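You operate a simulated robot arm through the tools that you are given. There is no shell and no other tool. Be economical: measure what you need, move in short steps, check, and stop when the job is done.

Carry out the task below with a simulated two-armed robot. There is one attempt and no reset: what you move stays moved.

TASK
Pack the lint in the grey tub down with the press.
Fine: tub on the press drawer, drawer shut, both blue buttons held; leave it inside, then switch the press off.
Where things are to end (x, y in the base frame): grey lint tub within 0.028 m of [0.29, -0.41].

It is judged by the outcome, as a careful person would: the job done as asked, and still so three seconds after it is handed in. It fails if anything else is knocked over, pushed out of place, dropped, spilled or broken.

THE ROBOT
Two 7-joint arms with two-finger parallel grippers on one trunk, on a base that drives. Base frame: it is fixed to the floor where the robot stands at the start and does not move with it; the origin is under the middle of the robot, x ahead of it, y to its left, z up. Units: m, degrees, N and s.
The left shoulder is at the start at [0.07, 0.133, 1.246], the right one opposite. With the tool pointing down near the work surface each hand reaches from about 0.1 to 0.62 m from the robot's upright axis, wherever it stands, measured 20 degrees to its own side. Places, roughly: dark press block [0.6, -0.4, 0.9]; left blue button [0.5, -0.3, 1.1]; lint [0.6, 0.1, 0.9]; press drawer [0.3, -0.4, 0.7]; press drawer top [0.3, -0.4, 0.7]; press knob [0.4, -0.5, 1]; right blue button [0.5, -0.5, 1.1]. Payload 1.57 kg a hand.
The TCP of each hand is the grasp point between the finger pads, 0.03 m short of the fingertips. In the tool frame z runs along the fingers and y along their closing line. Largest opening 0.08 m; finger width 0.017, thickness 0.012; the body of the gripper, 0.04 by 0.082 m, starts 0.08 m behind the TCP.
Orientation is that of the tool frame in the base frame, as [roll, pitch, yaw] about the fixed x, y, z axes, in that order (R = Rz(yaw) Ry(pitch) Rx(roll)). With the fingers straight down and closing along the base's y, the tool's x points along the base's -x, its y along +y and its z along -z.

THE INTERFACE
- The arms move only by the tool play_rows. It takes "left_motion", "right_motion" or both (then of equal length, played together; a hand with none holds still); each is a list of rows, each a list of 7 numbers: the closure, from 0 (fully open) to 1 (shut), then the shift along the tool's x, y, z in units of 40 mm (1.0 is 40 mm), then the turn, a rotation vector about the tool's x, y, z in units of 6 degrees (1.0 is 6 degrees). In form: [[claw, dx, dy, dz, wx, wy, wz], ...]. A call has 1 to 8 rows; each row shifts and turns the commanded pose from where the row before left it, along the tool's axes as they then stand. A call with a number of a shift or a turn outside -1 to 1 is refused whole. Each row takes 0.2 s and may step no farther than 0.05 m and 8.6 degrees from the row before; otherwise, or with a gripper value out of range, the whole call is refused. A pose out of reach is approached as far as the arm can. The call stops where the force on the tool passes 90 N (or 10 N more than at its start, if that is more) or the arm is blocked; 0.2 s more then pass. Each finger travels about 0.153 m/s and halts on what it meets, pressing with about 43 N; the grip force reading is that of the motor and also rises with nothing between the fingers. The clock runs only during rows and for 0.2 s after the last one: add rows that do not move to give the fingers time. The reply holds the time, the measured pose of the TCP, the force on the tool along the base axes, the opening and the grip force, in the units named above and with some noise, with the torque about the TCP (base axes, N m) and any sound that the robot's microphone picked up.
- Cameras (640 x 400 px; columns grow to the right, rows downward): "scene" is now at [0.1319, -0.0246, 1.472]; the picture's right is [-0.27, -0.96, -0.00], its down [-0.59, 0.17, -0.79] and it looks along [0.76, -0.22, -0.61] (base axes); focal length 214 px, centre (320, 200). "left" rides on the left gripper at [0.072, 0.007, -0.122] in its tool frame; the picture's right is [-0.09, 1.00, 0.00], its down [-0.84, -0.08, -0.54] and it looks along [-0.54, -0.05, 0.84] (tool axes); focal length 238 px, centre (320, 200). "right" rides on the right gripper at [0.072, -0.007, -0.122] in its tool frame; the picture's right is [0.09, 1.00, 0.00], its down [-0.84, 0.08, -0.54] and it looks along [-0.54, 0.05, 0.84] (tool axes); focal length 238 px, centre (320, 200). There is no depth. A picture from a camera that has moved, and an enlarged one, comes with that camera's place and axes in the base frame and with its lens.
- grab_frame(camera): a new picture of that camera. No time passes.
- raise_lower(by): slides the trunk up (or, below 0, down) by that many m; the arms and the scene camera ride with it, the base frame stays. It gives what a move gives, with no picture.
- roll_base(legs): drives the robot by 1 to 6 legs, each [ahead, left, turn to the left] in m, m and degrees, along the robot's own axes; the way and the turn of a leg run together, so that a leg with both is an arc; at most 1.5 m and 180 degrees a leg. The arms and the cameras ride along, it lands a little off, and it stops where it bumps. It gives what a move gives.
- aim_head(pan, tilt): turns the head with the scene camera to pan (to the left, within 86 degrees either way) and tilt (down, from -29 to 69), counted from straight ahead of the robot. It gives what a move gives.
- inspect(camera, box): a new picture of the part [left, top, right, bottom] of that camera's present view, enlarged. No time passes.
- hand_in(): hands the job in; it is judged then, once.

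Work in short steps. Places have to be worked out from the pictures, the camera data and where the tool is seen: move nearer, look again, correct. Check each grasp and each placing, and mend what went wrong. You have 120 turns and 100 pictures in all, those below and enlarged ones among them. Open the grippers and draw the arms clear of the work before you hand the job in, unless the task says otherwise; then end with one line.

The tools are called after "Emit:" as name(argument=value, ...) on one line, values as JSON. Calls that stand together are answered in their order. play_rows: Moves the arms, as the interface text tells. Its arguments: {"type":"object","properties":{"left_motion":{"type":"array","items":{"type":"array","items":{"type":"number"}}},"right_motion":{"type":"array","items":{"type":"array","items":{"type":"number"}}}},"required":[]} The other tools are called the same way: raise_lower (by) slides the trunk up or down; roll_base (legs) drives the base; aim_head (pan, tilt) turns the head that bears the scene camera; grab_frame (camera) takes a picture; inspect (camera, box) takes an enlarged picture of a part of a camera's view; hand_in () hands the job in.

At the start:

```text
time: 0.0
left_position: [0.3879, -0.0352, 1.3775]
left_tcp_rot: [-179.9, 0.0, 179.9]
left_wrist_force: [-1.3, -0.9, 0.0]
left_torque: [0.0, -0.05, 0.02]
left_finger_gap: 0.0799
left_grasp_force: 0.0
right_position: [0.368, -0.4096, 1.3446]
right_tcp_rot: [180.0, 0.0, -180.0]
right_wrist_force: [-0.3, 1.1, -0.1]
right_torque: [-0.01, 0.02, 0.01]
right_finger_gap: 0.0801
right_grasp_force: 0.1
trunk travel left (down, up): [-0.82, 0.12]
robot x, y, heading: [-0.0018, 0.0006, -0.3]
head pan, tilt: [-15.8, 37.6]
```

scene: 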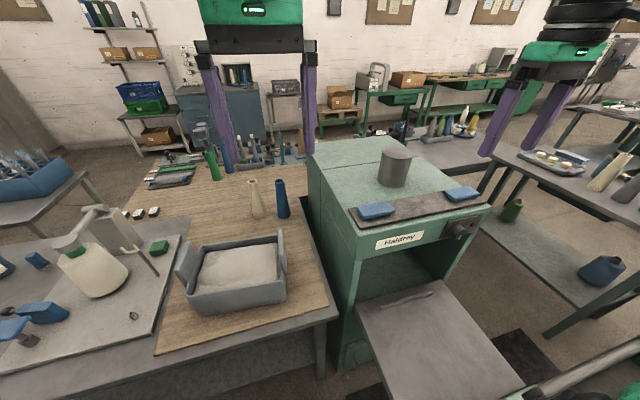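
right: 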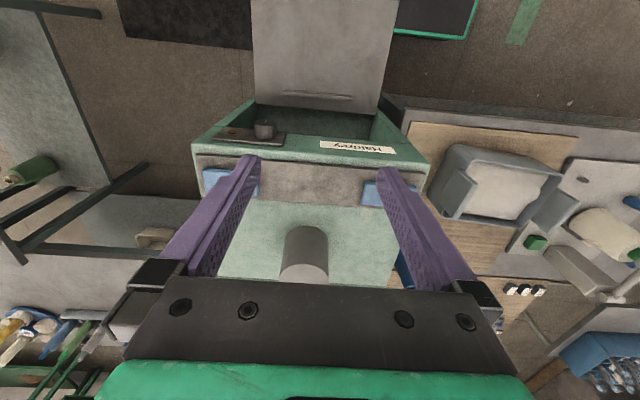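
left: 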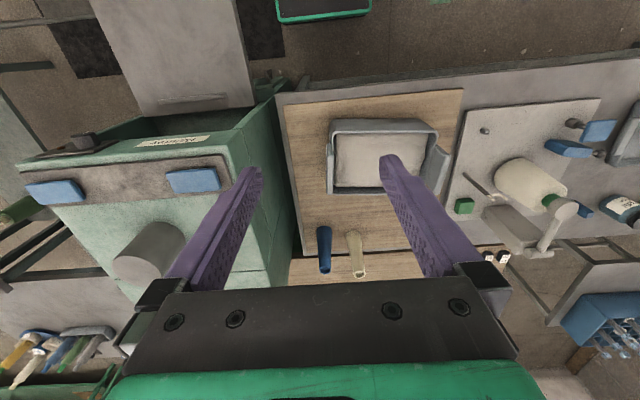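

I'll look closer at the press and the tub in the scene camera first.

Emit:
inspect(camera="scene", box=[300, 120, 540, 400])

Emit:
inspect(camera="scene", box=[140, 200, 340, 360])

```text
1.43 times, centred on (420, 260) of scene
camera zoom: at [0.1319, -0.0246, 1.472], right [-0.27, -0.96, 0.0], down [-0.59, 0.17, -0.79], along [0.76, -0.22, -0.61], focal length 306 px, centre (177, 114)
```

zoom: 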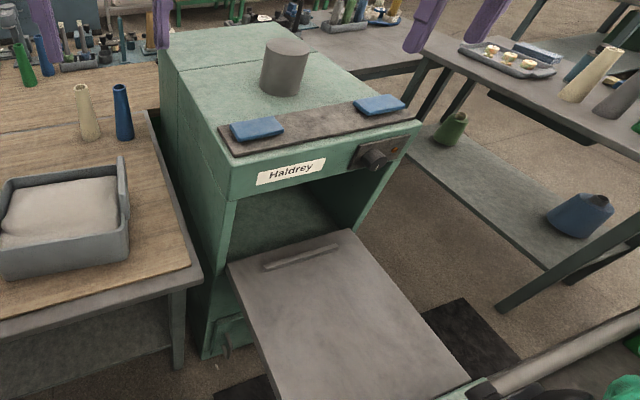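

```text
2.50 times, centred on (240, 280) of scene
camera zoom: at [0.1319, -0.0246, 1.472], right [-0.27, -0.96, 0.0], down [-0.59, 0.17, -0.79], along [0.76, -0.22, -0.61], focal length 536 px, centre (520, 0)
```

zoom: 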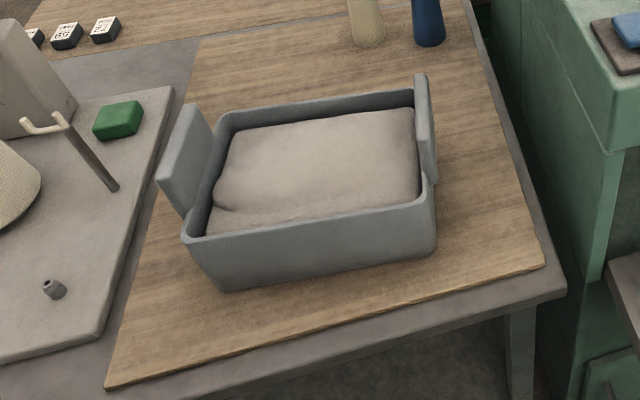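

Now the same tub from the left wrist camera, to get stereo heights.

Emit:
inspect(camera="left", box=[260, 70, 500, 220])

Emit:
inspect(camera="right", box=[180, 0, 460, 220])

```text
2.67 times, centred on (380, 145) of left
camera zoom: at [0.3166, -0.0295, 1.4994], right [0.09, 1.0, 0.0], down [0.84, -0.08, 0.54], along [0.54, -0.05, -0.84], focal length 636 px, centre (160, 347)
```

zoom: 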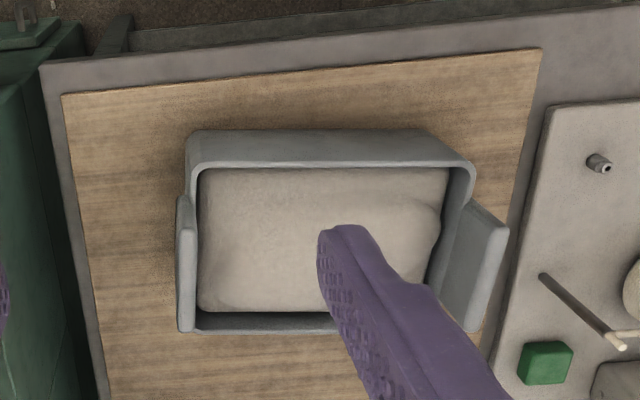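

```text
1.82 times, centred on (320, 110) of right
camera zoom: at [0.2954, -0.4155, 1.4666], right [-0.09, 1.0, 0.0], down [0.84, 0.08, 0.54], along [0.54, 0.05, -0.84], focal length 433 px, centre (320, 364)
```

zoom: 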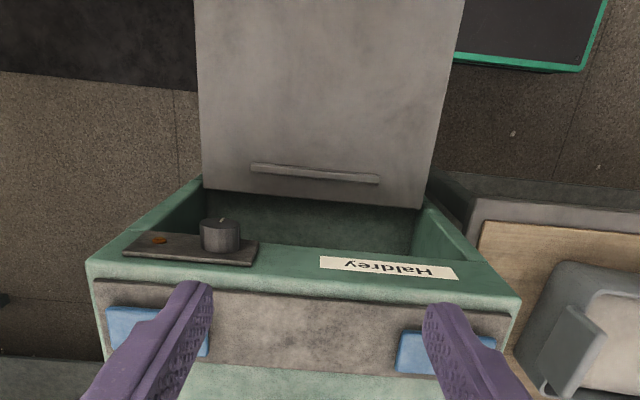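

Estimates: lug tops at z≈0.96, around (0.61, 0.25) and (0.60, -0.035), tub yaw about -5°. Before driving I check the floor space around the base.

Emit:
aim_head(pan=-20, tilt=69)

Emit:
grab_frame(camera="scene")

```text
time: 1.0
left_position: [0.3877, -0.0346, 1.3771]
left_tcp_rot: [-179.9, 0.1, -180.0]
left_wrist_force: [-0.3, 0.1, -0.4]
left_torque: [0.02, -0.01, 0.0]
left_finger_gap: 0.08
left_grasp_force: 0.0
right_position: [0.3683, -0.4085, 1.346]
right_tcp_rot: [-179.9, 0.0, -180.0]
right_wrist_force: [0.4, -0.7, 0.2]
right_torque: [0.05, 0.02, 0.01]
right_finger_gap: 0.0797
right_grasp_force: 0.0
trunk travel left (down, up): [-0.82, 0.12]
robot x, y, heading: [-0.0014, 0.0017, -0.0]
head pan, tilt: [-20.0, 68.8]
```

```text
92 pictures are left
camera scene: at [0.1013, -0.02, 1.4323], right [-0.34, -0.94, 0.0], down [-0.88, 0.32, -0.36], along [0.34, -0.12, -0.93], focal length 214 px, centre (320, 200)
```

scene: 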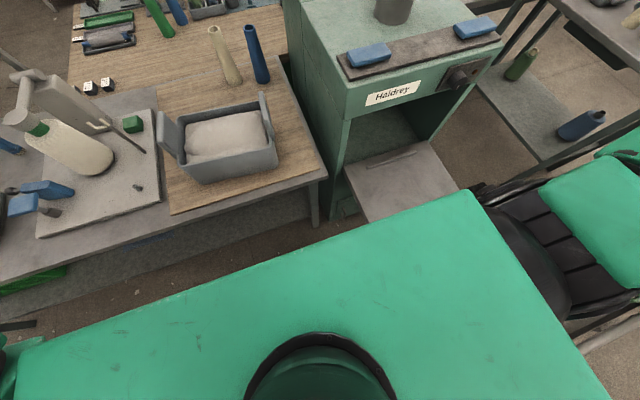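

The shoulder plate hides the base. I shift left 0.11 m to centre on the tub, and ahead a little.

Emit:
roll_base(legs=[[0, 0.11, 0], [0.05, 0, 0]])

Emit:
aim_head(pan=0, tilt=45)

Emit:
grab_frame(camera="scene")

Emit:
grab_frame(camera="left")

```text
time: 2.7
left_position: [0.4268, 0.073, 1.3799]
left_tcp_rot: [179.9, 0.6, 179.9]
left_wrist_force: [-1.2, -0.7, -0.1]
left_torque: [0.03, -0.09, 0.0]
left_finger_gap: 0.0798
left_grasp_force: 0.0
right_position: [0.4055, -0.3029, 1.3465]
right_tcp_rot: [179.9, 0.6, 179.9]
right_wrist_force: [-1.6, 0.2, 1.2]
right_torque: [0.02, -0.1, -0.02]
right_finger_gap: 0.0801
right_grasp_force: 0.0
trunk travel left (down, up): [-0.82, 0.12]
robot x, y, heading: [0.0486, 0.1113, -0.1]
head pan, tilt: [-20.0, 68.8]
```

```text
time: 3.6
left_position: [0.4395, 0.0755, 1.3759]
left_tcp_rot: [179.9, 0.0, 179.9]
left_wrist_force: [0.3, -0.2, -0.6]
left_torque: [-0.01, 0.02, -0.04]
left_finger_gap: 0.0801
left_grasp_force: 0.1
right_position: [0.4172, -0.2991, 1.3439]
right_tcp_rot: [180.0, 0.1, 179.8]
right_wrist_force: [0.5, 0.2, 0.5]
right_torque: [0.02, 0.01, -0.02]
right_finger_gap: 0.0801
right_grasp_force: 0.0
trunk travel left (down, up): [-0.82, 0.12]
robot x, y, heading: [0.0488, 0.1084, -0.2]
head pan, tilt: [0.0, 45.0]
```

```text
91 pictures are left
camera scene: at [0.1809, 0.1096, 1.4609], right [0.0, -1.0, 0.0], down [-0.71, 0.0, -0.71], along [0.71, 0.0, -0.71], focal length 214 px, centre (320, 200)
```

scene: 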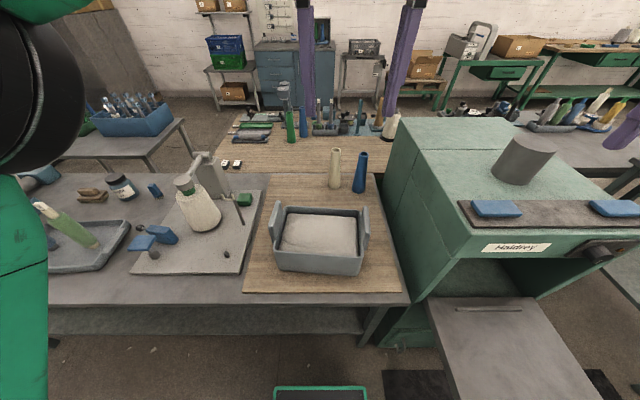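

```text
90 pictures are left
camera left: at [0.3673, 0.0808, 1.4991], right [0.09, 1.0, 0.0], down [0.84, -0.08, 0.54], along [0.54, -0.05, -0.84], focal length 238 px, centre (320, 200)
```

left: 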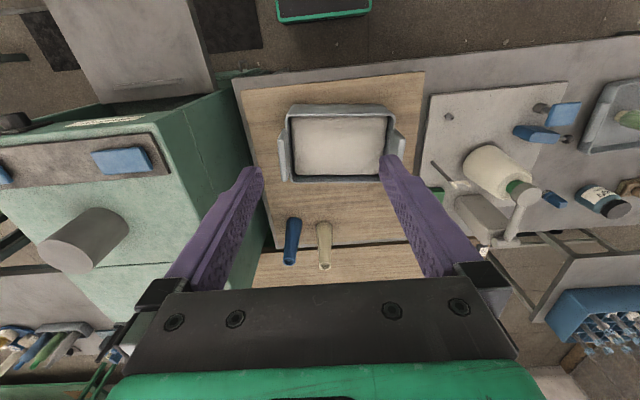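

Base front seems about 0.2 m ahead of the axis, well clear. Zooming on the tub from this near-straight view.

Emit:
inspect(camera="scene", box=[250, 180, 390, 290])

Emit:
inspect(camera="left", box=[260, 80, 430, 200])

```text
3.64 times, centred on (320, 235) of scene
camera zoom: at [0.1809, 0.1096, 1.4609], right [0.0, -1.0, 0.0], down [-0.71, 0.0, -0.71], along [0.71, 0.0, -0.71], focal length 780 px, centre (320, 73)
```

zoom: 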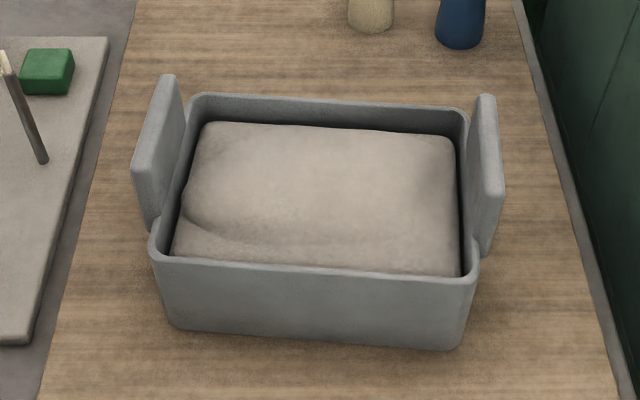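

```text
3.33 times, centred on (345, 140) of left
camera zoom: at [0.3673, 0.0808, 1.4991], right [0.09, 1.0, 0.0], down [0.84, -0.08, 0.54], along [0.54, -0.05, -0.84], focal length 794 px, centre (237, 400)
```

zoom: 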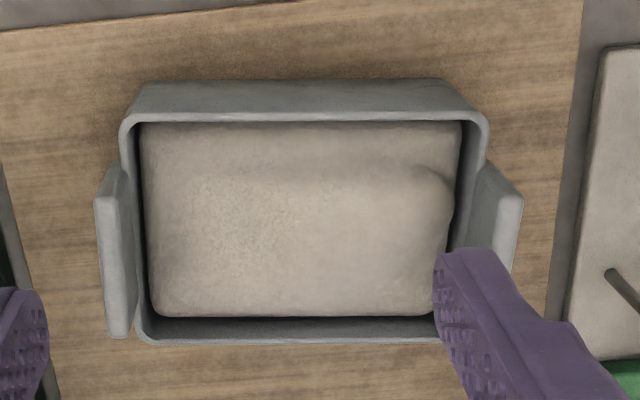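

Refined: +y lug top centre ≈(0.611, 0.247), -y lug ≈(0.590, -0.026), top z≈0.975, yaw ≈ -5°. I move both hands above them with margin and turn 5°.

Emit:
play_rows(left_motion=[[0, -0.5375, 0.5375, 0.8625, 0, 0, 0], [0, -0.5375, 0.5375, 0.8625, 0, 0, 0], [0, -0.5375, 0.5375, 0.8625, 0, 0, 0], [0, -0.5375, 0.5375, 0.8625, 0, 0, 0], [0, -0.5375, 0.5375, 0.8625, 0, 0, 0], [0, -0.5375, 0.5375, 0.8625, 0, 0, 0], [0, -0.5375, 0.5375, 0.8625, 0, 0, 0], [0, -0.5375, 0.5375, 0.8625, 0, 0, 0.83]], right_motion=[[0, -0.54, 0.853, 0.7, 0, 0, 0], [0, -0.54, 0.853, 0.7, 0, 0, 0], [0, -0.54, 0.853, 0.7, 0, 0, 0], [0, -0.54, 0.853, 0.7, 0, 0, 0], [0, -0.54, 0.853, 0.7, 0, 0, 0], [0, -0.54, 0.853, 0.7, 0, 0, 0], [0, -0.54, 0.853, 0.7, 0, 0, 0], [0, -0.54, 0.853, 0.7, 0, 0, 0.83]])

Emit:
grab_frame(camera="scene")

Emit:
grab_frame(camera="left")

Emit:
grab_frame(camera="right")

```text
time: 5.4
left_position: [0.6128, 0.2463, 1.1025]
left_tcp_rot: [-180.0, -0.1, 174.9]
left_wrist_force: [-0.2, 0.3, 0.1]
left_torque: [0.01, -0.01, 0.0]
left_finger_gap: 0.0799
left_grasp_force: 0.1
right_position: [0.5774, -0.035, 1.12]
right_tcp_rot: [-180.0, 0.1, 174.7]
right_wrist_force: [0.1, -0.2, 0.1]
right_torque: [0.02, 0.02, 0.05]
right_finger_gap: 0.08
right_grasp_force: 0.1
right hand out of reach, approached as far as the arm can: row 8
trunk travel left (down, up): [-0.82, 0.12]
robot x, y, heading: [0.0492, 0.11, -0.0]
head pan, tilt: [0.0, 45.0]
```

```text
87 pictures are left
camera scene: at [0.1828, 0.1104, 1.4609], right [0.0, -1.0, 0.0], down [-0.71, 0.0, -0.71], along [0.71, 0.0, -0.71], focal length 214 px, centre (320, 200)
```

scene: 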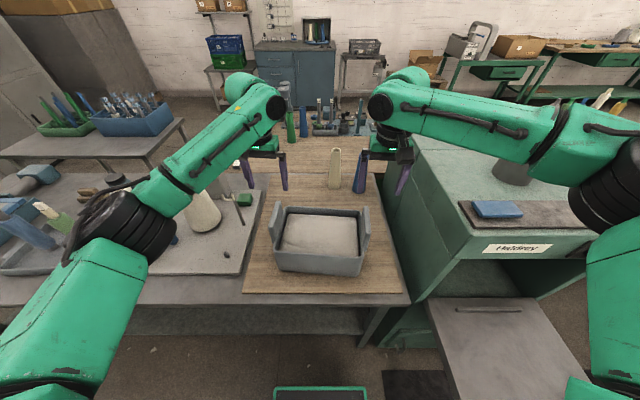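

```text
86 pictures are left
camera left: at [0.5423, 0.2588, 1.2245], right [0.18, 0.98, 0.0], down [0.83, -0.15, 0.54], along [0.53, -0.1, -0.84], focal length 238 px, centre (320, 200)
```

left: 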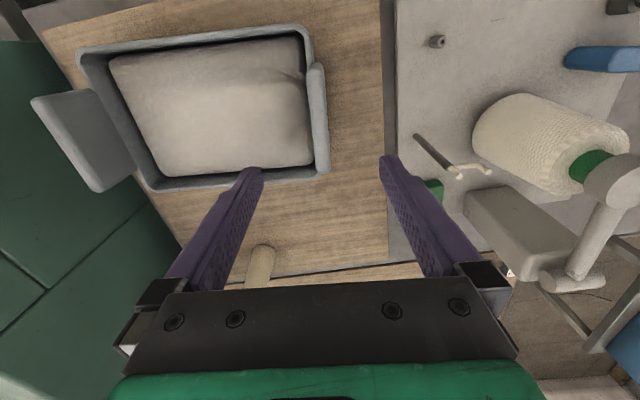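

```text
85 pictures are left
camera right: at [0.5034, -0.034, 1.2419], right [0.0, 1.0, 0.0], down [0.84, 0.0, 0.54], along [0.54, 0.0, -0.84], focal length 238 px, centre (320, 200)
```

right: 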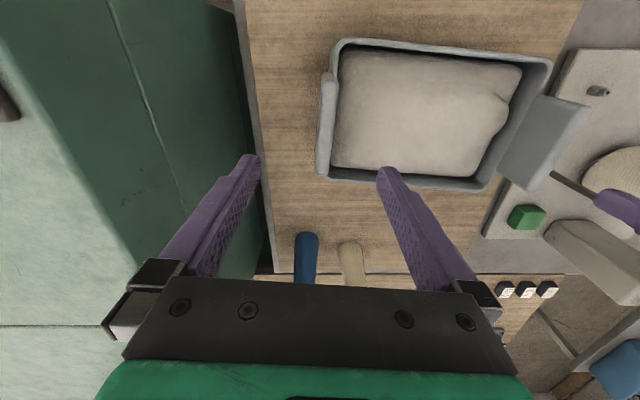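

Both views agree: lug centres (0.608, 0.247) and (0.584, -0.028), top 0.975, rim ≈0.91. The right arm is at its reach limit, so I roll 0.07 m nearer (hands stay clear above the lugs).

Emit:
roll_base(legs=[[0.07, 0, 0]])

Emit:
play_rows(left_motion=[[0, 0, 0, 0, 0, 0, 0]])

```text
time: 6.4
left_position: [0.6747, 0.2454, 1.1073]
left_tcp_rot: [-179.9, 0.4, 174.8]
left_wrist_force: [-0.9, 0.6, 0.5]
left_torque: [0.04, -0.02, 0.02]
left_finger_gap: 0.0798
left_grasp_force: 0.0
right_position: [0.6375, -0.036, 1.1237]
right_tcp_rot: [179.9, 0.5, 174.9]
right_wrist_force: [0.0, 0.1, 0.3]
right_torque: [0.02, -0.06, -0.01]
right_finger_gap: 0.0801
right_grasp_force: 0.1
trunk travel left (down, up): [-0.82, 0.12]
robot x, y, heading: [0.1195, 0.1117, -0.3]
head pan, tilt: [0.0, 45.0]
```

```text
time: 6.8
left_position: [0.6785, 0.2442, 1.1034]
left_tcp_rot: [-179.9, 0.1, 174.8]
left_wrist_force: [-0.9, 0.4, 0.4]
left_torque: [-0.03, -0.03, 0.02]
left_finger_gap: 0.0801
left_grasp_force: 0.1
right_position: [0.6426, -0.0359, 1.122]
right_tcp_rot: [179.8, 0.1, 174.9]
right_wrist_force: [0.1, 1.0, 0.0]
right_torque: [-0.01, -0.01, 0.04]
right_finger_gap: 0.0798
right_grasp_force: 0.0
trunk travel left (down, up): [-0.82, 0.12]
robot x, y, heading: [0.1165, 0.1096, -0.1]
head pan, tilt: [0.0, 45.0]
```

Now correcting over the lug centres and descending so the tips are ~2.5 cm above the lug tops, then looking.

Emit:
play_rows(left_motion=[[0, 0.587, -0.028, 0.6, 0, 0, 0], [0, 0.587, -0.028, 0.6, 0, 0, 0], [0, 0.587, -0.028, 0.6, 0, 0, 0], [0, 0, 0, 0, 0, 0, 0]], right_motion=[[0, 0.483, 0.022, 0.76, 0, 0, 0], [0, 0.483, 0.022, 0.76, 0, 0, 0], [0, 0.483, 0.022, 0.76, 0, 0, 0], [0, 0, 0, 0, 0, 0, 0]])

Emit:
grab_frame(camera="left")

Emit:
grab_frame(camera="right")

Emit:
inspect(camera="scene", box=[220, 120, 420, 280])

```text
time: 7.8
left_position: [0.6108, 0.2527, 1.0323]
left_tcp_rot: [-179.9, 0.2, 174.9]
left_wrist_force: [0.5, -0.1, -0.5]
left_torque: [0.06, 0.04, -0.01]
left_finger_gap: 0.0799
left_grasp_force: 0.0
right_position: [0.5848, -0.0283, 1.0277]
right_tcp_rot: [-180.0, 0.1, 174.9]
right_wrist_force: [-0.1, 0.2, 0.7]
right_torque: [-0.02, -0.01, 0.03]
right_finger_gap: 0.0799
right_grasp_force: 0.0
trunk travel left (down, up): [-0.82, 0.12]
robot x, y, heading: [0.1211, 0.1087, -0.0]
head pan, tilt: [0.0, 45.0]
```

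```text
84 pictures are left
camera left: at [0.54, 0.2635, 1.1551], right [0.18, 0.98, 0.0], down [0.83, -0.15, 0.54], along [0.53, -0.1, -0.84], focal length 238 px, centre (320, 200)
```

left: 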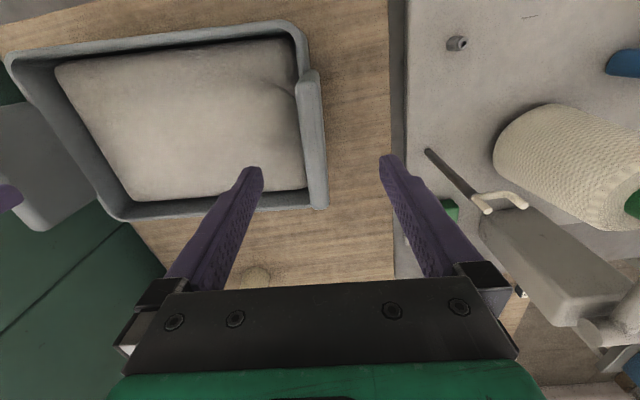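

```text
83 pictures are left
camera right: at [0.5119, -0.0273, 1.1498], right [0.0, 1.0, 0.0], down [0.84, 0.0, 0.54], along [0.54, 0.0, -0.84], focal length 238 px, centre (320, 200)
```

right: 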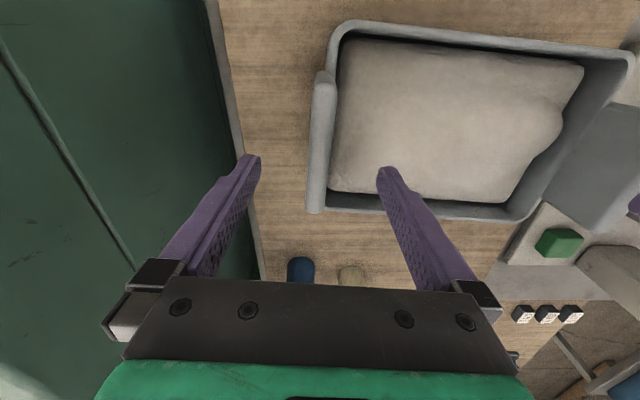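

```text
2.50 times, centred on (320, 200) of scene
camera zoom: at [0.2505, 0.109, 1.4611], right [0.0, -1.0, 0.0], down [-0.71, 0.0, -0.71], along [0.71, 0.0, -0.71], focal length 536 px, centre (320, 200)
```

zoom: 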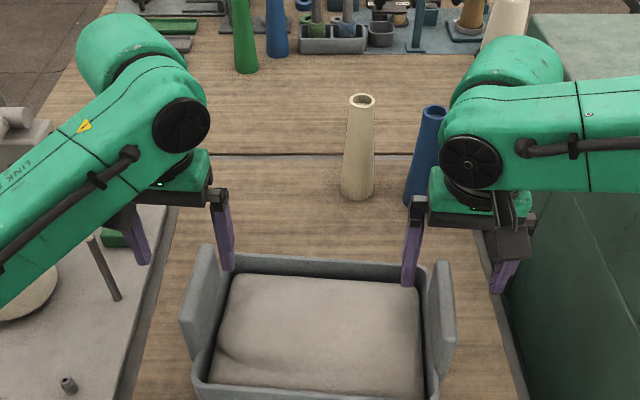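

Lugs lie between the fingers of both hands. I descend ~8 cm (tips just above rim level) with a 4 mm left correction, still open.

Emit:
play_rows(left_motion=[[0, 0.05, -0.05, 0.68, 0, 0, 0], [0, 0.05, -0.05, 0.68, 0, 0, 0], [0, 0, 0, 0.68, 0, 0, 0], [0, 0, 0, 0, 0, 0, 0]], right_motion=[[0, 0.03, 0.03, 0.65, 0, 0, 0], [0, 0.03, 0, 0.65, 0, 0, 0], [0, 0, 0, 0.65, 0, 0, 0], [0, 0, 0, 0, 0, 0, 0]])

Emit:
grab_frame(camera="left")

Emit:
grab_frame(camera="right")

Emit:
inspect(camera="scene", box=[220, 120, 420, 280])

```text
time: 8.8
left_position: [0.6048, 0.2493, 0.9504]
left_tcp_rot: [-180.0, 0.1, 174.8]
left_wrist_force: [0.4, 0.4, 0.6]
left_torque: [0.0, 0.02, 0.03]
left_finger_gap: 0.0802
left_grasp_force: 0.1
right_position: [0.5804, -0.0297, 0.9546]
right_tcp_rot: [179.8, 0.3, 174.9]
right_wrist_force: [-0.3, -0.6, 0.0]
right_torque: [0.0, 0.0, -0.02]
right_finger_gap: 0.0799
right_grasp_force: 0.1
right hand out of reach, approached as far as the arm can: row 3
trunk travel left (down, up): [-0.82, 0.12]
robot x, y, heading: [0.1175, 0.1073, 0.2]
head pan, tilt: [0.0, 45.0]
```

```text
81 pictures are left
camera left: at [0.5349, 0.2604, 1.073], right [0.18, 0.98, 0.0], down [0.83, -0.15, 0.54], along [0.53, -0.1, -0.84], focal length 238 px, centre (320, 200)
```

left: 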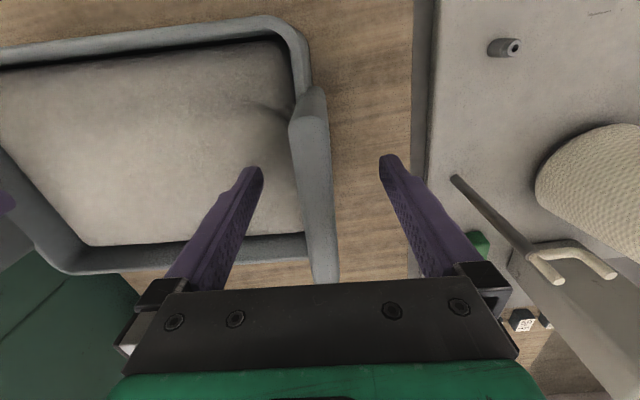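

```text
80 pictures are left
camera right: at [0.5068, -0.0284, 1.0756], right [0.0, 1.0, 0.0], down [0.84, 0.0, 0.55], along [0.55, 0.0, -0.84], focal length 238 px, centre (320, 200)
```

right: 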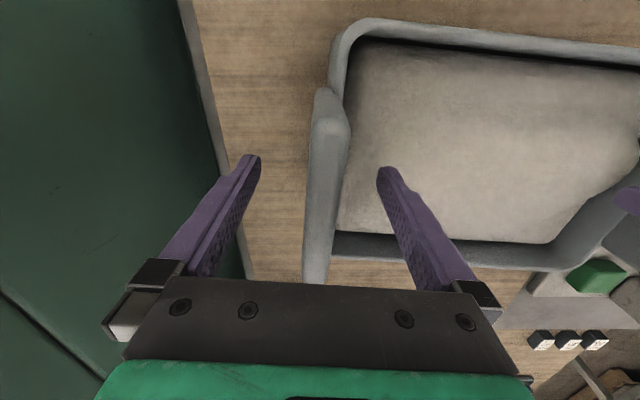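

```text
2.50 times, centred on (320, 200) of scene
camera zoom: at [0.249, 0.1094, 1.4612], right [0.0, -1.0, 0.0], down [-0.71, 0.0, -0.71], along [0.71, 0.0, -0.71], focal length 536 px, centre (320, 200)
```

zoom: 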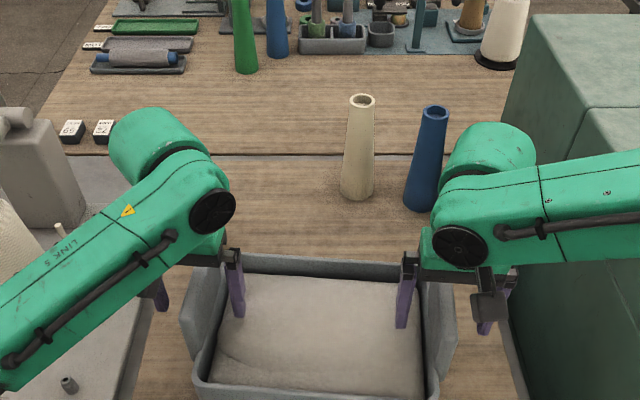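

Both lugs sit between the fingers with ~5 cm overlap. Closing both grippers without moving.

Emit:
play_rows(left_motion=[[0.5, 0, 0, 0, 0, 0, 0], [0.8, 0, 0, 0, 0, 0, 0], [1, 0, 0, 0, 0, 0, 0], [1, 0, 0, 0, 0, 0, 0], [1, 0, 0, 0, 0, 0, 0]], right_motion=[[0.5, 0, 0, 0, 0, 0, 0], [0.8, 0, 0, 0, 0, 0, 0], [1, 0, 0, 0, 0, 0, 0], [1, 0, 0, 0, 0, 0, 0], [1, 0, 0, 0, 0, 0, 0]])

Emit:
grab_frame(camera="left")

Emit:
grab_frame(camera="right")

```text
time: 10.0
left_position: [0.6054, 0.2471, 0.9515]
left_tcp_rot: [-180.0, 0.1, 174.7]
left_wrist_force: [-1.3, -17.2, -0.2]
left_torque: [0.9, -0.07, 0.18]
left_finger_gap: 0.018
left_grasp_force: 32.6
right_position: [0.58, -0.0267, 0.9535]
right_tcp_rot: [179.7, 0.2, 175.0]
right_wrist_force: [0.5, 18.4, 0.8]
right_torque: [-1.25, 0.04, -0.02]
right_finger_gap: 0.0182
right_grasp_force: 32.9
trunk travel left (down, up): [-0.82, 0.12]
robot x, y, heading: [0.115, 0.1086, -0.5]
head pan, tilt: [0.0, 45.0]
```

```text
78 pictures are left
camera left: at [0.5354, 0.2597, 1.0729], right [0.18, 0.98, 0.0], down [0.83, -0.15, 0.54], along [0.53, -0.1, -0.84], focal length 238 px, centre (320, 200)
```

left: 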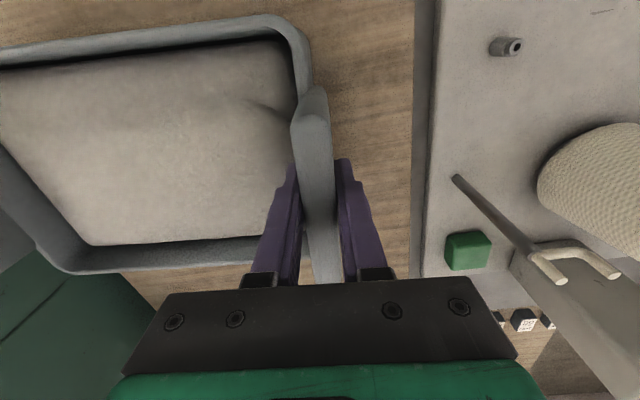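

```text
77 pictures are left
camera right: at [0.5073, -0.0278, 1.0756], right [0.0, 1.0, 0.0], down [0.84, 0.0, 0.55], along [0.55, 0.01, -0.84], focal length 238 px, centre (320, 200)
```

right: 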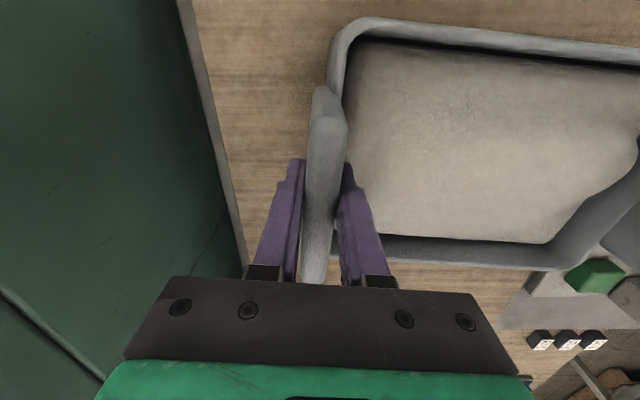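

Both lugs are held (gap 18 mm each). I relieve the ~17 N internal squeeze slightly, then lift with the trunk so both hands rise together.

Emit:
play_rows(left_motion=[[1, 0, -0.06, 0, 0, 0, 0], [1, 0, 0, 0, 0, 0, 0]], right_motion=[[1, 0, 0.06, 0, 0, 0, 0], [1, 0, 0, 0, 0, 0, 0]])

Emit:
raise_lower(by=0.04)

Emit:
grab_frame(camera="scene")

```text
time: 10.6
left_position: [0.6054, 0.2445, 0.9508]
left_tcp_rot: [179.9, 0.0, 174.9]
left_wrist_force: [-0.3, -3.0, 2.3]
left_torque: [-0.85, 0.8, -0.17]
left_finger_gap: 0.0177
left_grasp_force: 32.8
right_position: [0.5799, -0.0288, 0.9546]
right_tcp_rot: [179.9, 0.2, 174.8]
right_wrist_force: [0.7, 3.9, -0.9]
right_torque: [-0.29, -0.94, 0.11]
right_finger_gap: 0.0178
right_grasp_force: 32.3
trunk travel left (down, up): [-0.82, 0.12]
robot x, y, heading: [0.1212, 0.1084, -0.3]
head pan, tilt: [0.0, 45.0]
```

```text
time: 11.4
left_position: [0.6035, 0.2465, 0.9912]
left_tcp_rot: [179.9, 0.1, 174.9]
left_wrist_force: [1.8, 5.7, -0.4]
left_torque: [0.12, 0.1, -0.11]
left_finger_gap: 0.0177
left_grasp_force: 32.6
right_position: [0.579, -0.0288, 0.9972]
right_tcp_rot: [180.0, 0.3, 174.9]
right_wrist_force: [-2.2, -6.5, 11.3]
right_torque: [-0.24, 0.75, 0.09]
right_finger_gap: 0.0178
right_grasp_force: 32.7
trunk travel left (down, up): [-0.86, 0.08]
robot x, y, heading: [0.1155, 0.111, -0.0]
head pan, tilt: [0.0, 45.0]
```

```text
76 pictures are left
camera scene: at [0.2475, 0.1096, 1.5017], right [0.0, -1.0, 0.0], down [-0.71, 0.0, -0.71], along [0.71, 0.0, -0.71], focal length 214 px, centre (320, 200)
```

scene: 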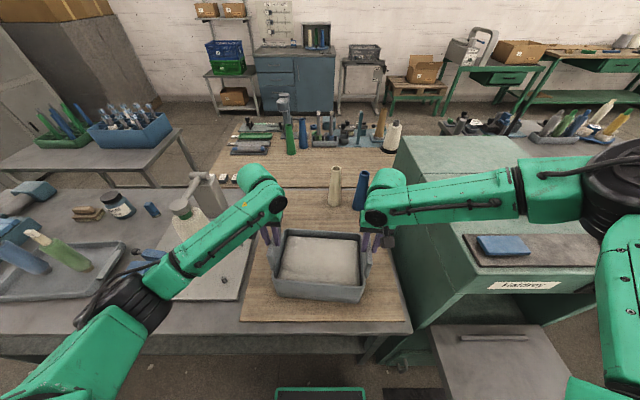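

The tub appears lifted. Raising a further 4 cm and checking forces and view.

Emit:
raise_lower(by=0.04)

Emit:
play_rows(left_motion=[[1, 0, 0, 0, 0, 0, 0], [1, 0, 0, 0, 0, 0, 0]], right_motion=[[1, 0, 0, 0, 0, 0, 0], [1, 0, 0, 0, 0, 0, 0]])

Emit:
inspect(camera="scene", box=[220, 180, 440, 400])

```text
time: 12.2
left_position: [0.6062, 0.2452, 1.0312]
left_tcp_rot: [179.9, 0.0, 174.9]
left_wrist_force: [0.5, 12.1, -3.5]
left_torque: [0.37, 0.43, -0.12]
left_finger_gap: 0.0179
left_grasp_force: 33.2
right_position: [0.5815, -0.0289, 1.0345]
right_tcp_rot: [180.0, 0.1, 174.8]
right_wrist_force: [-0.4, -13.1, -2.8]
right_torque: [-0.3, -0.38, -0.12]
right_finger_gap: 0.0176
right_grasp_force: 32.1
trunk travel left (down, up): [-0.9, 0.04]
robot x, y, heading: [0.1193, 0.113, -0.2]
head pan, tilt: [0.0, 45.0]
```

```text
time: 12.8
left_position: [0.6061, 0.246, 1.031]
left_tcp_rot: [179.9, -0.1, 174.9]
left_wrist_force: [0.7, 16.3, -3.2]
left_torque: [0.48, 0.35, -0.17]
left_finger_gap: 0.0177
left_grasp_force: 32.8
right_position: [0.5814, -0.0295, 1.0334]
right_tcp_rot: [-180.0, 0.1, 174.9]
right_wrist_force: [-0.5, -17.1, -3.4]
right_torque: [-0.43, -0.31, -0.13]
right_finger_gap: 0.0178
right_grasp_force: 32.6
trunk travel left (down, up): [-0.9, 0.04]
robot x, y, heading: [0.1224, 0.1109, -0.0]
head pan, tilt: [0.0, 45.0]
```

```text
1.82 times, centred on (330, 290) of scene
camera zoom: at [0.2507, 0.1092, 1.541], right [0.0, -1.0, 0.0], down [-0.71, 0.0, -0.71], along [0.71, 0.0, -0.71], focal length 390 px, centre (302, 36)
```

zoom: 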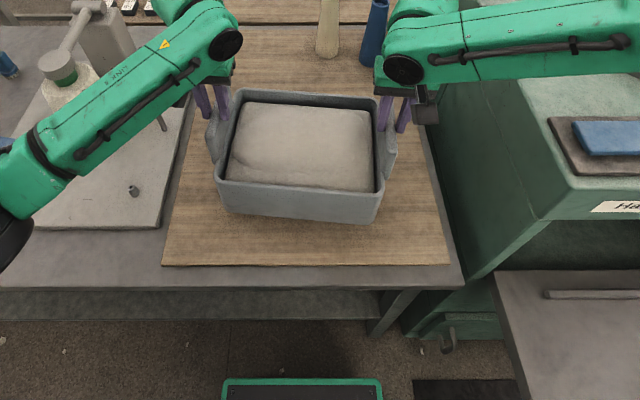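

Tub is up (≈6.6 N shared), clear of the board. I back straight out 0.34 m so it clears the press before going right.

Emit:
play_rows(left_motion=[[1, 0, 0.04, 0, 0, 0, 0]], right_motion=[[1, 0, -0.04, 0, 0, 0, 0]])

Emit:
roll_base(legs=[[-0.34, 0, 0]])

Emit:
aim_head(pan=-25, tilt=50)

Emit:
grab_frame(camera="scene")

Emit:
grab_frame(camera="right")

```text
time: 13.2
left_position: [0.6068, 0.2459, 1.0296]
left_tcp_rot: [-179.8, 0.1, 174.7]
left_wrist_force: [-1.8, 7.5, -3.9]
left_torque: [0.29, 0.04, -0.16]
left_finger_gap: 0.0179
left_grasp_force: 32.9
right_position: [0.5806, -0.0294, 1.0352]
right_tcp_rot: [179.7, 0.2, 174.9]
right_wrist_force: [1.6, -7.1, -3.0]
right_torque: [-0.27, -0.01, -0.39]
right_finger_gap: 0.0174
right_grasp_force: 32.3
trunk travel left (down, up): [-0.9, 0.04]
robot x, y, heading: [0.1202, 0.1123, -0.6]
head pan, tilt: [0.0, 45.0]
```

```text
time: 15.5
left_position: [0.2689, 0.2474, 1.0284]
left_tcp_rot: [-179.8, -0.1, 174.9]
left_wrist_force: [-2.7, -17.6, -2.9]
left_torque: [-0.35, -0.05, -0.08]
left_finger_gap: 0.0177
left_grasp_force: 32.4
right_position: [0.2434, -0.0275, 1.034]
right_tcp_rot: [179.6, 0.1, 175.1]
right_wrist_force: [2.2, 17.1, -3.8]
right_torque: [0.42, 0.14, -0.18]
right_finger_gap: 0.018
right_grasp_force: 32.1
trunk travel left (down, up): [-0.9, 0.04]
robot x, y, heading: [-0.2181, 0.1095, -0.0]
head pan, tilt: [0.0, 45.0]
```

```text
time: 16.4
left_position: [0.2669, 0.2477, 1.0304]
left_tcp_rot: [-179.9, 0.0, 175.0]
left_wrist_force: [-2.5, -1.2, -2.8]
left_torque: [0.03, -0.05, -0.09]
left_finger_gap: 0.0179
left_grasp_force: 32.6
right_position: [0.2408, -0.0275, 1.0347]
right_tcp_rot: [179.7, 0.1, 174.9]
right_wrist_force: [1.0, 1.7, -3.2]
right_torque: [-0.04, 0.12, -0.22]
right_finger_gap: 0.0176
right_grasp_force: 32.2
trunk travel left (down, up): [-0.9, 0.04]
robot x, y, heading: [-0.2165, 0.1092, -0.1]
head pan, tilt: [-25.0, 50.0]
```

```text
74 pictures are left
camera scene: at [-0.1003, 0.0777, 1.5342], right [-0.42, -0.91, 0.0], down [-0.69, 0.32, -0.64], along [0.58, -0.27, -0.77], focal length 214 px, centre (320, 200)
```

scene: 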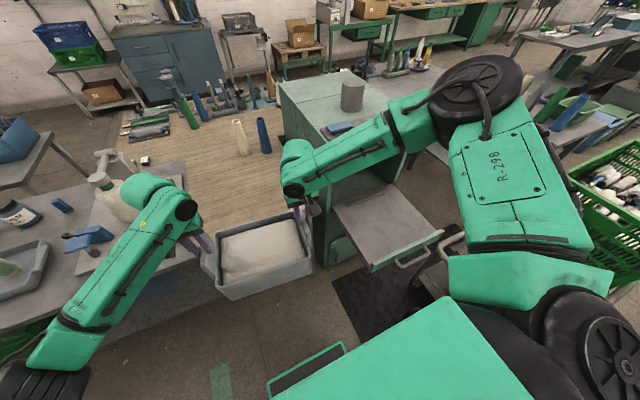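

```text
73 pictures are left
camera right: at [0.1682, -0.0275, 1.1564], right [-0.01, 1.0, 0.0], down [0.84, 0.0, 0.55], along [0.55, 0.01, -0.84], focal length 238 px, centre (320, 200)
```

right: 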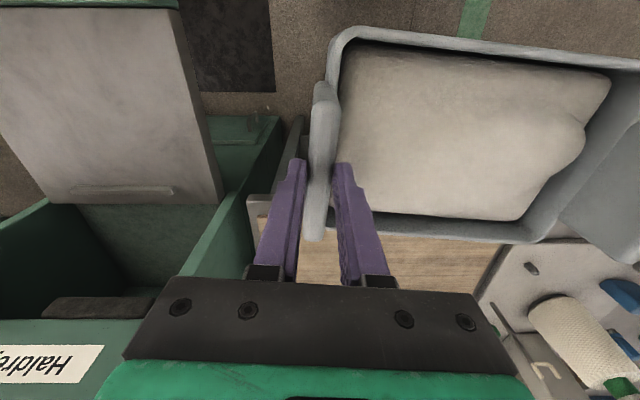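

The path right is clear (elbow high, crate far). Rolling right 0.3 m, then checking.

Emit:
roll_base(legs=[[0, -0.3, 0]])

Emit:
grab_frame(camera="scene")

```text
time: 18.4
left_position: [0.2673, -0.0505, 1.0294]
left_tcp_rot: [-179.6, 0.2, 175.1]
left_wrist_force: [-1.8, -1.9, -2.8]
left_torque: [-0.01, 0.04, -0.16]
left_finger_gap: 0.0177
left_grasp_force: 32.6
right_position: [0.2423, -0.325, 1.0342]
right_tcp_rot: [179.8, 0.1, 175.3]
right_wrist_force: [2.5, 2.3, -2.7]
right_torque: [-0.06, 0.0, -0.3]
right_finger_gap: 0.0178
right_grasp_force: 32.3
trunk travel left (down, up): [-0.9, 0.04]
robot x, y, heading: [-0.2221, -0.1881, 0.3]
head pan, tilt: [-25.0, 50.0]
```

```text
72 pictures are left
camera scene: at [-0.0989, -0.2217, 1.5342], right [-0.42, -0.91, 0.0], down [-0.7, 0.32, -0.64], along [0.58, -0.27, -0.77], focal length 214 px, centre (320, 200)
```

scene: 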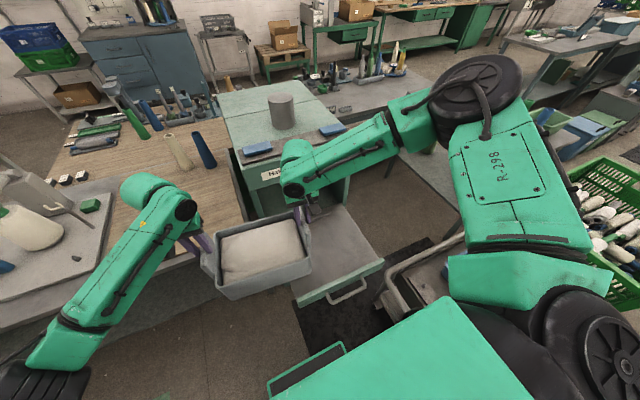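

There's a frame/cart to the right of the drawer; I look that way before continuing.

Emit:
aim_head(pan=-60, tilt=50)

Emit:
grab_frame(camera="scene")

Emit:
grab_frame(camera="right")

```text
time: 19.4
left_position: [0.2683, -0.0536, 1.0298]
left_tcp_rot: [-179.9, 0.0, 175.1]
left_wrist_force: [-0.7, -1.4, -3.5]
left_torque: [0.04, -0.03, -0.09]
left_finger_gap: 0.0176
left_grasp_force: 32.6
right_position: [0.2421, -0.3283, 1.034]
right_tcp_rot: [179.6, 0.2, 175.3]
right_wrist_force: [0.6, 0.0, -3.6]
right_torque: [-0.07, 0.06, -0.22]
right_finger_gap: 0.0177
right_grasp_force: 32.8
trunk travel left (down, up): [-0.9, 0.04]
robot x, y, heading: [-0.2173, -0.1921, 0.3]
head pan, tilt: [-60.0, 50.0]
```

```text
71 pictures are left
camera scene: at [-0.1299, -0.2586, 1.5341], right [-0.86, -0.5, 0.0], down [-0.39, 0.66, -0.64], along [0.32, -0.56, -0.77], focal length 214 px, centre (320, 200)
```

scene: 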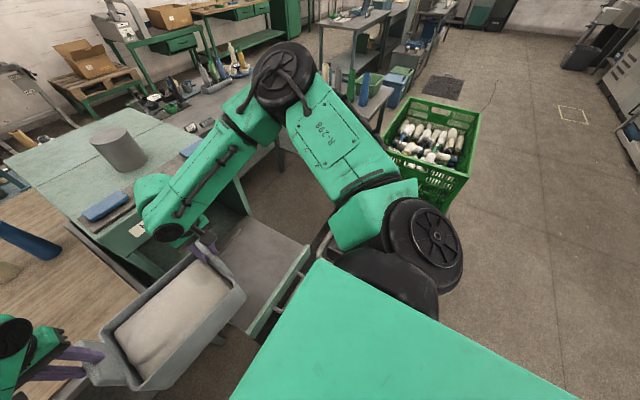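

```text
70 pictures are left
camera right: at [0.1698, -0.3284, 1.1562], right [-0.01, 1.0, 0.0], down [0.84, 0.01, 0.55], along [0.55, 0.01, -0.84], focal length 238 px, centre (320, 200)
```

right: 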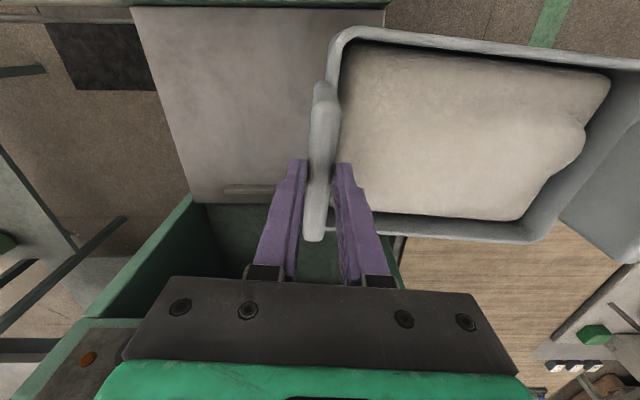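

Something tubular sits around (0.1, -0.7, z≈0.7). One more look angle to locate it before I move right.

Emit:
aim_head(pan=-30, tilt=62)

Emit:
inspect(camera="scene", box=[260, 60, 560, 260])

Emit:
inspect(camera="right", box=[0, 0, 240, 150])

```text
time: 20.4
left_position: [0.2674, -0.0532, 1.0297]
left_tcp_rot: [-180.0, 0.0, 175.1]
left_wrist_force: [-0.6, -1.5, -3.2]
left_torque: [0.02, 0.07, -0.11]
left_finger_gap: 0.0178
left_grasp_force: 32.4
right_position: [0.2429, -0.3274, 1.0346]
right_tcp_rot: [179.6, 0.3, 175.4]
right_wrist_force: [1.5, 1.2, -3.0]
right_torque: [-0.02, -0.02, -0.23]
right_finger_gap: 0.0178
right_grasp_force: 32.4
trunk travel left (down, up): [-0.9, 0.04]
robot x, y, heading: [-0.216, -0.1915, 0.3]
head pan, tilt: [-30.0, 62.0]
```

```text
2.00 times, centred on (410, 160) of scene
camera zoom: at [-0.1131, -0.2243, 1.5193], right [-0.5, -0.87, 0.0], down [-0.77, 0.44, -0.47], along [0.41, -0.23, -0.88], focal length 429 px, centre (140, 280)
```

zoom: 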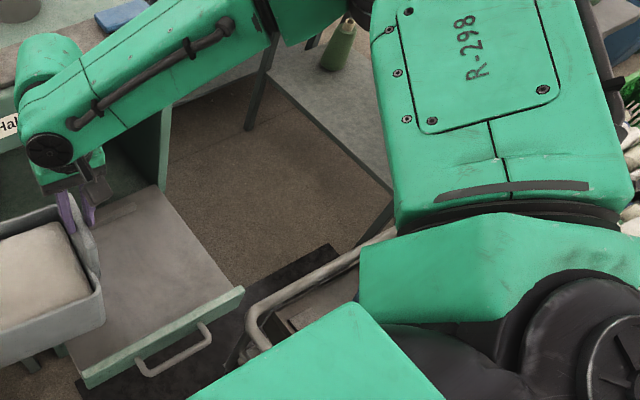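

```text
2.67 times, centred on (120, 75) of right
camera zoom: at [0.1697, -0.3285, 1.1562], right [-0.01, 1.0, 0.0], down [0.84, 0.01, 0.55], along [0.55, 0.01, -0.84], focal length 636 px, centre (853, 533)
```

zoom: 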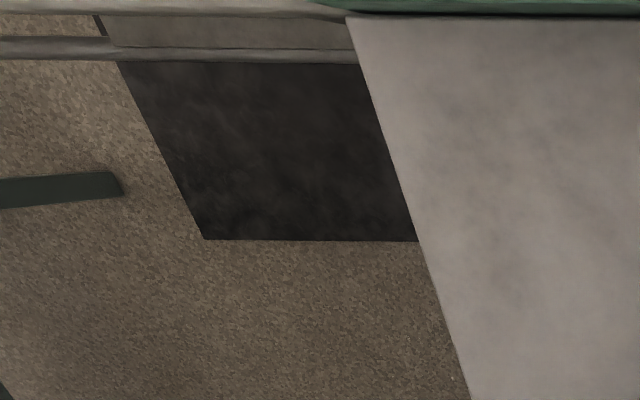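

It's a low trolley whose near end is about y≈-0.7; to stay clear I'll only roll to y≈-0.29 and shift the tub the rest with the arms.

Emit:
roll_base(legs=[[0, -0.1, 0]])

Emit:
play_rows(left_motion=[[1, -0.04, -0.4, 0, 0, 0, -0.15], [1, -0.04, -0.4, 0, 0, 0, -0.15], [1, -0.04, -0.4, 0, 0, 0, -0.15], [1, -0.04, -0.4, 0, 0, 0, -0.15], [1, -0.04, -0.4, 0, 0, 0, -0.15], [1, -0.04, -0.4, 0, 0, 0, -0.08]], right_motion=[[1, -0.144, -0.4, 0, 0, 0, -0.15], [1, -0.144, -0.4, 0, 0, 0, -0.15], [1, -0.144, -0.4, 0, 0, 0, -0.15], [1, -0.144, -0.4, 0, 0, 0, -0.15], [1, -0.144, -0.4, 0, 0, 0, -0.15], [1, -0.144, -0.4, 0, 0, 0, -0.08]])

Emit:
grab_frame(camera="scene")

Emit:
grab_frame(camera="right")

```text
time: 21.5
left_position: [0.2675, -0.1471, 1.0303]
left_tcp_rot: [-179.7, 0.1, 175.0]
left_wrist_force: [-1.5, -0.6, -3.0]
left_torque: [-0.08, -0.02, -0.21]
left_finger_gap: 0.0178
left_grasp_force: 32.4
right_position: [0.2425, -0.4219, 1.0353]
right_tcp_rot: [179.9, 0.2, 175.2]
right_wrist_force: [1.6, 1.9, -3.5]
right_torque: [-0.09, 0.06, -0.28]
right_finger_gap: 0.0176
right_grasp_force: 32.9
trunk travel left (down, up): [-0.9, 0.04]
robot x, y, heading: [-0.2208, -0.2893, 0.1]
head pan, tilt: [-30.0, 62.0]
```

```text
time: 22.9
left_position: [0.2741, -0.2482, 1.0304]
left_tcp_rot: [-179.9, 0.0, 180.0]
left_wrist_force: [0.7, -6.7, -4.4]
left_torque: [0.19, 0.35, 0.18]
left_finger_gap: 0.0179
left_grasp_force: 32.5
right_position: [0.2731, -0.5253, 1.0329]
right_tcp_rot: [179.6, 0.0, -179.6]
right_wrist_force: [-1.4, 6.2, -1.5]
right_torque: [0.23, -0.28, -0.01]
right_finger_gap: 0.0177
right_grasp_force: 32.8
trunk travel left (down, up): [-0.9, 0.04]
robot x, y, heading: [-0.2214, -0.2874, 0.2]
head pan, tilt: [-30.0, 62.0]
```

```text
67 pictures are left
camera scene: at [-0.1124, -0.3238, 1.5192], right [-0.5, -0.87, 0.0], down [-0.77, 0.44, -0.47], along [0.41, -0.23, -0.88], focal length 214 px, centre (320, 200)
```

scene: 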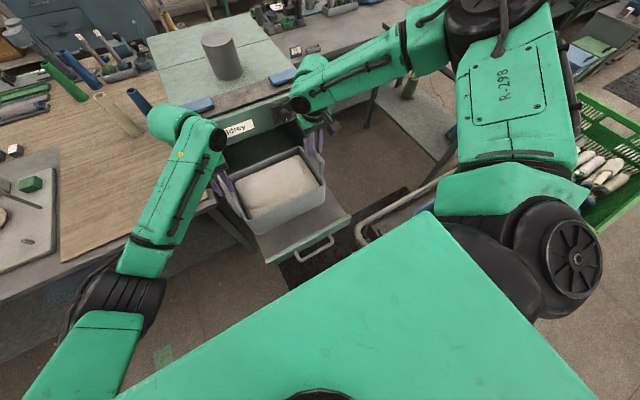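

```text
66 pictures are left
camera right: at [0.2009, -0.5318, 1.1548], right [-0.1, 1.0, 0.01], down [0.84, 0.08, 0.54], along [0.54, 0.06, -0.84], focal length 238 px, centre (320, 200)
```

right: 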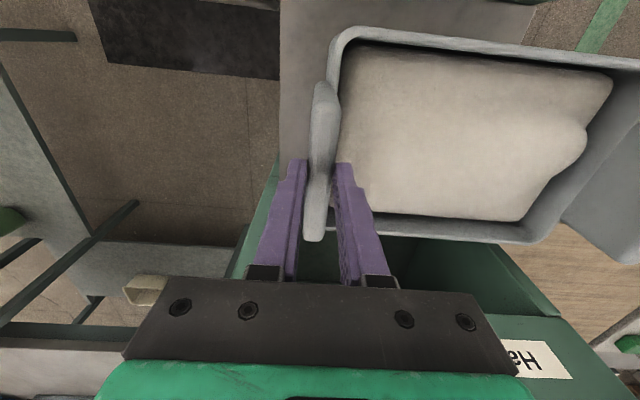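

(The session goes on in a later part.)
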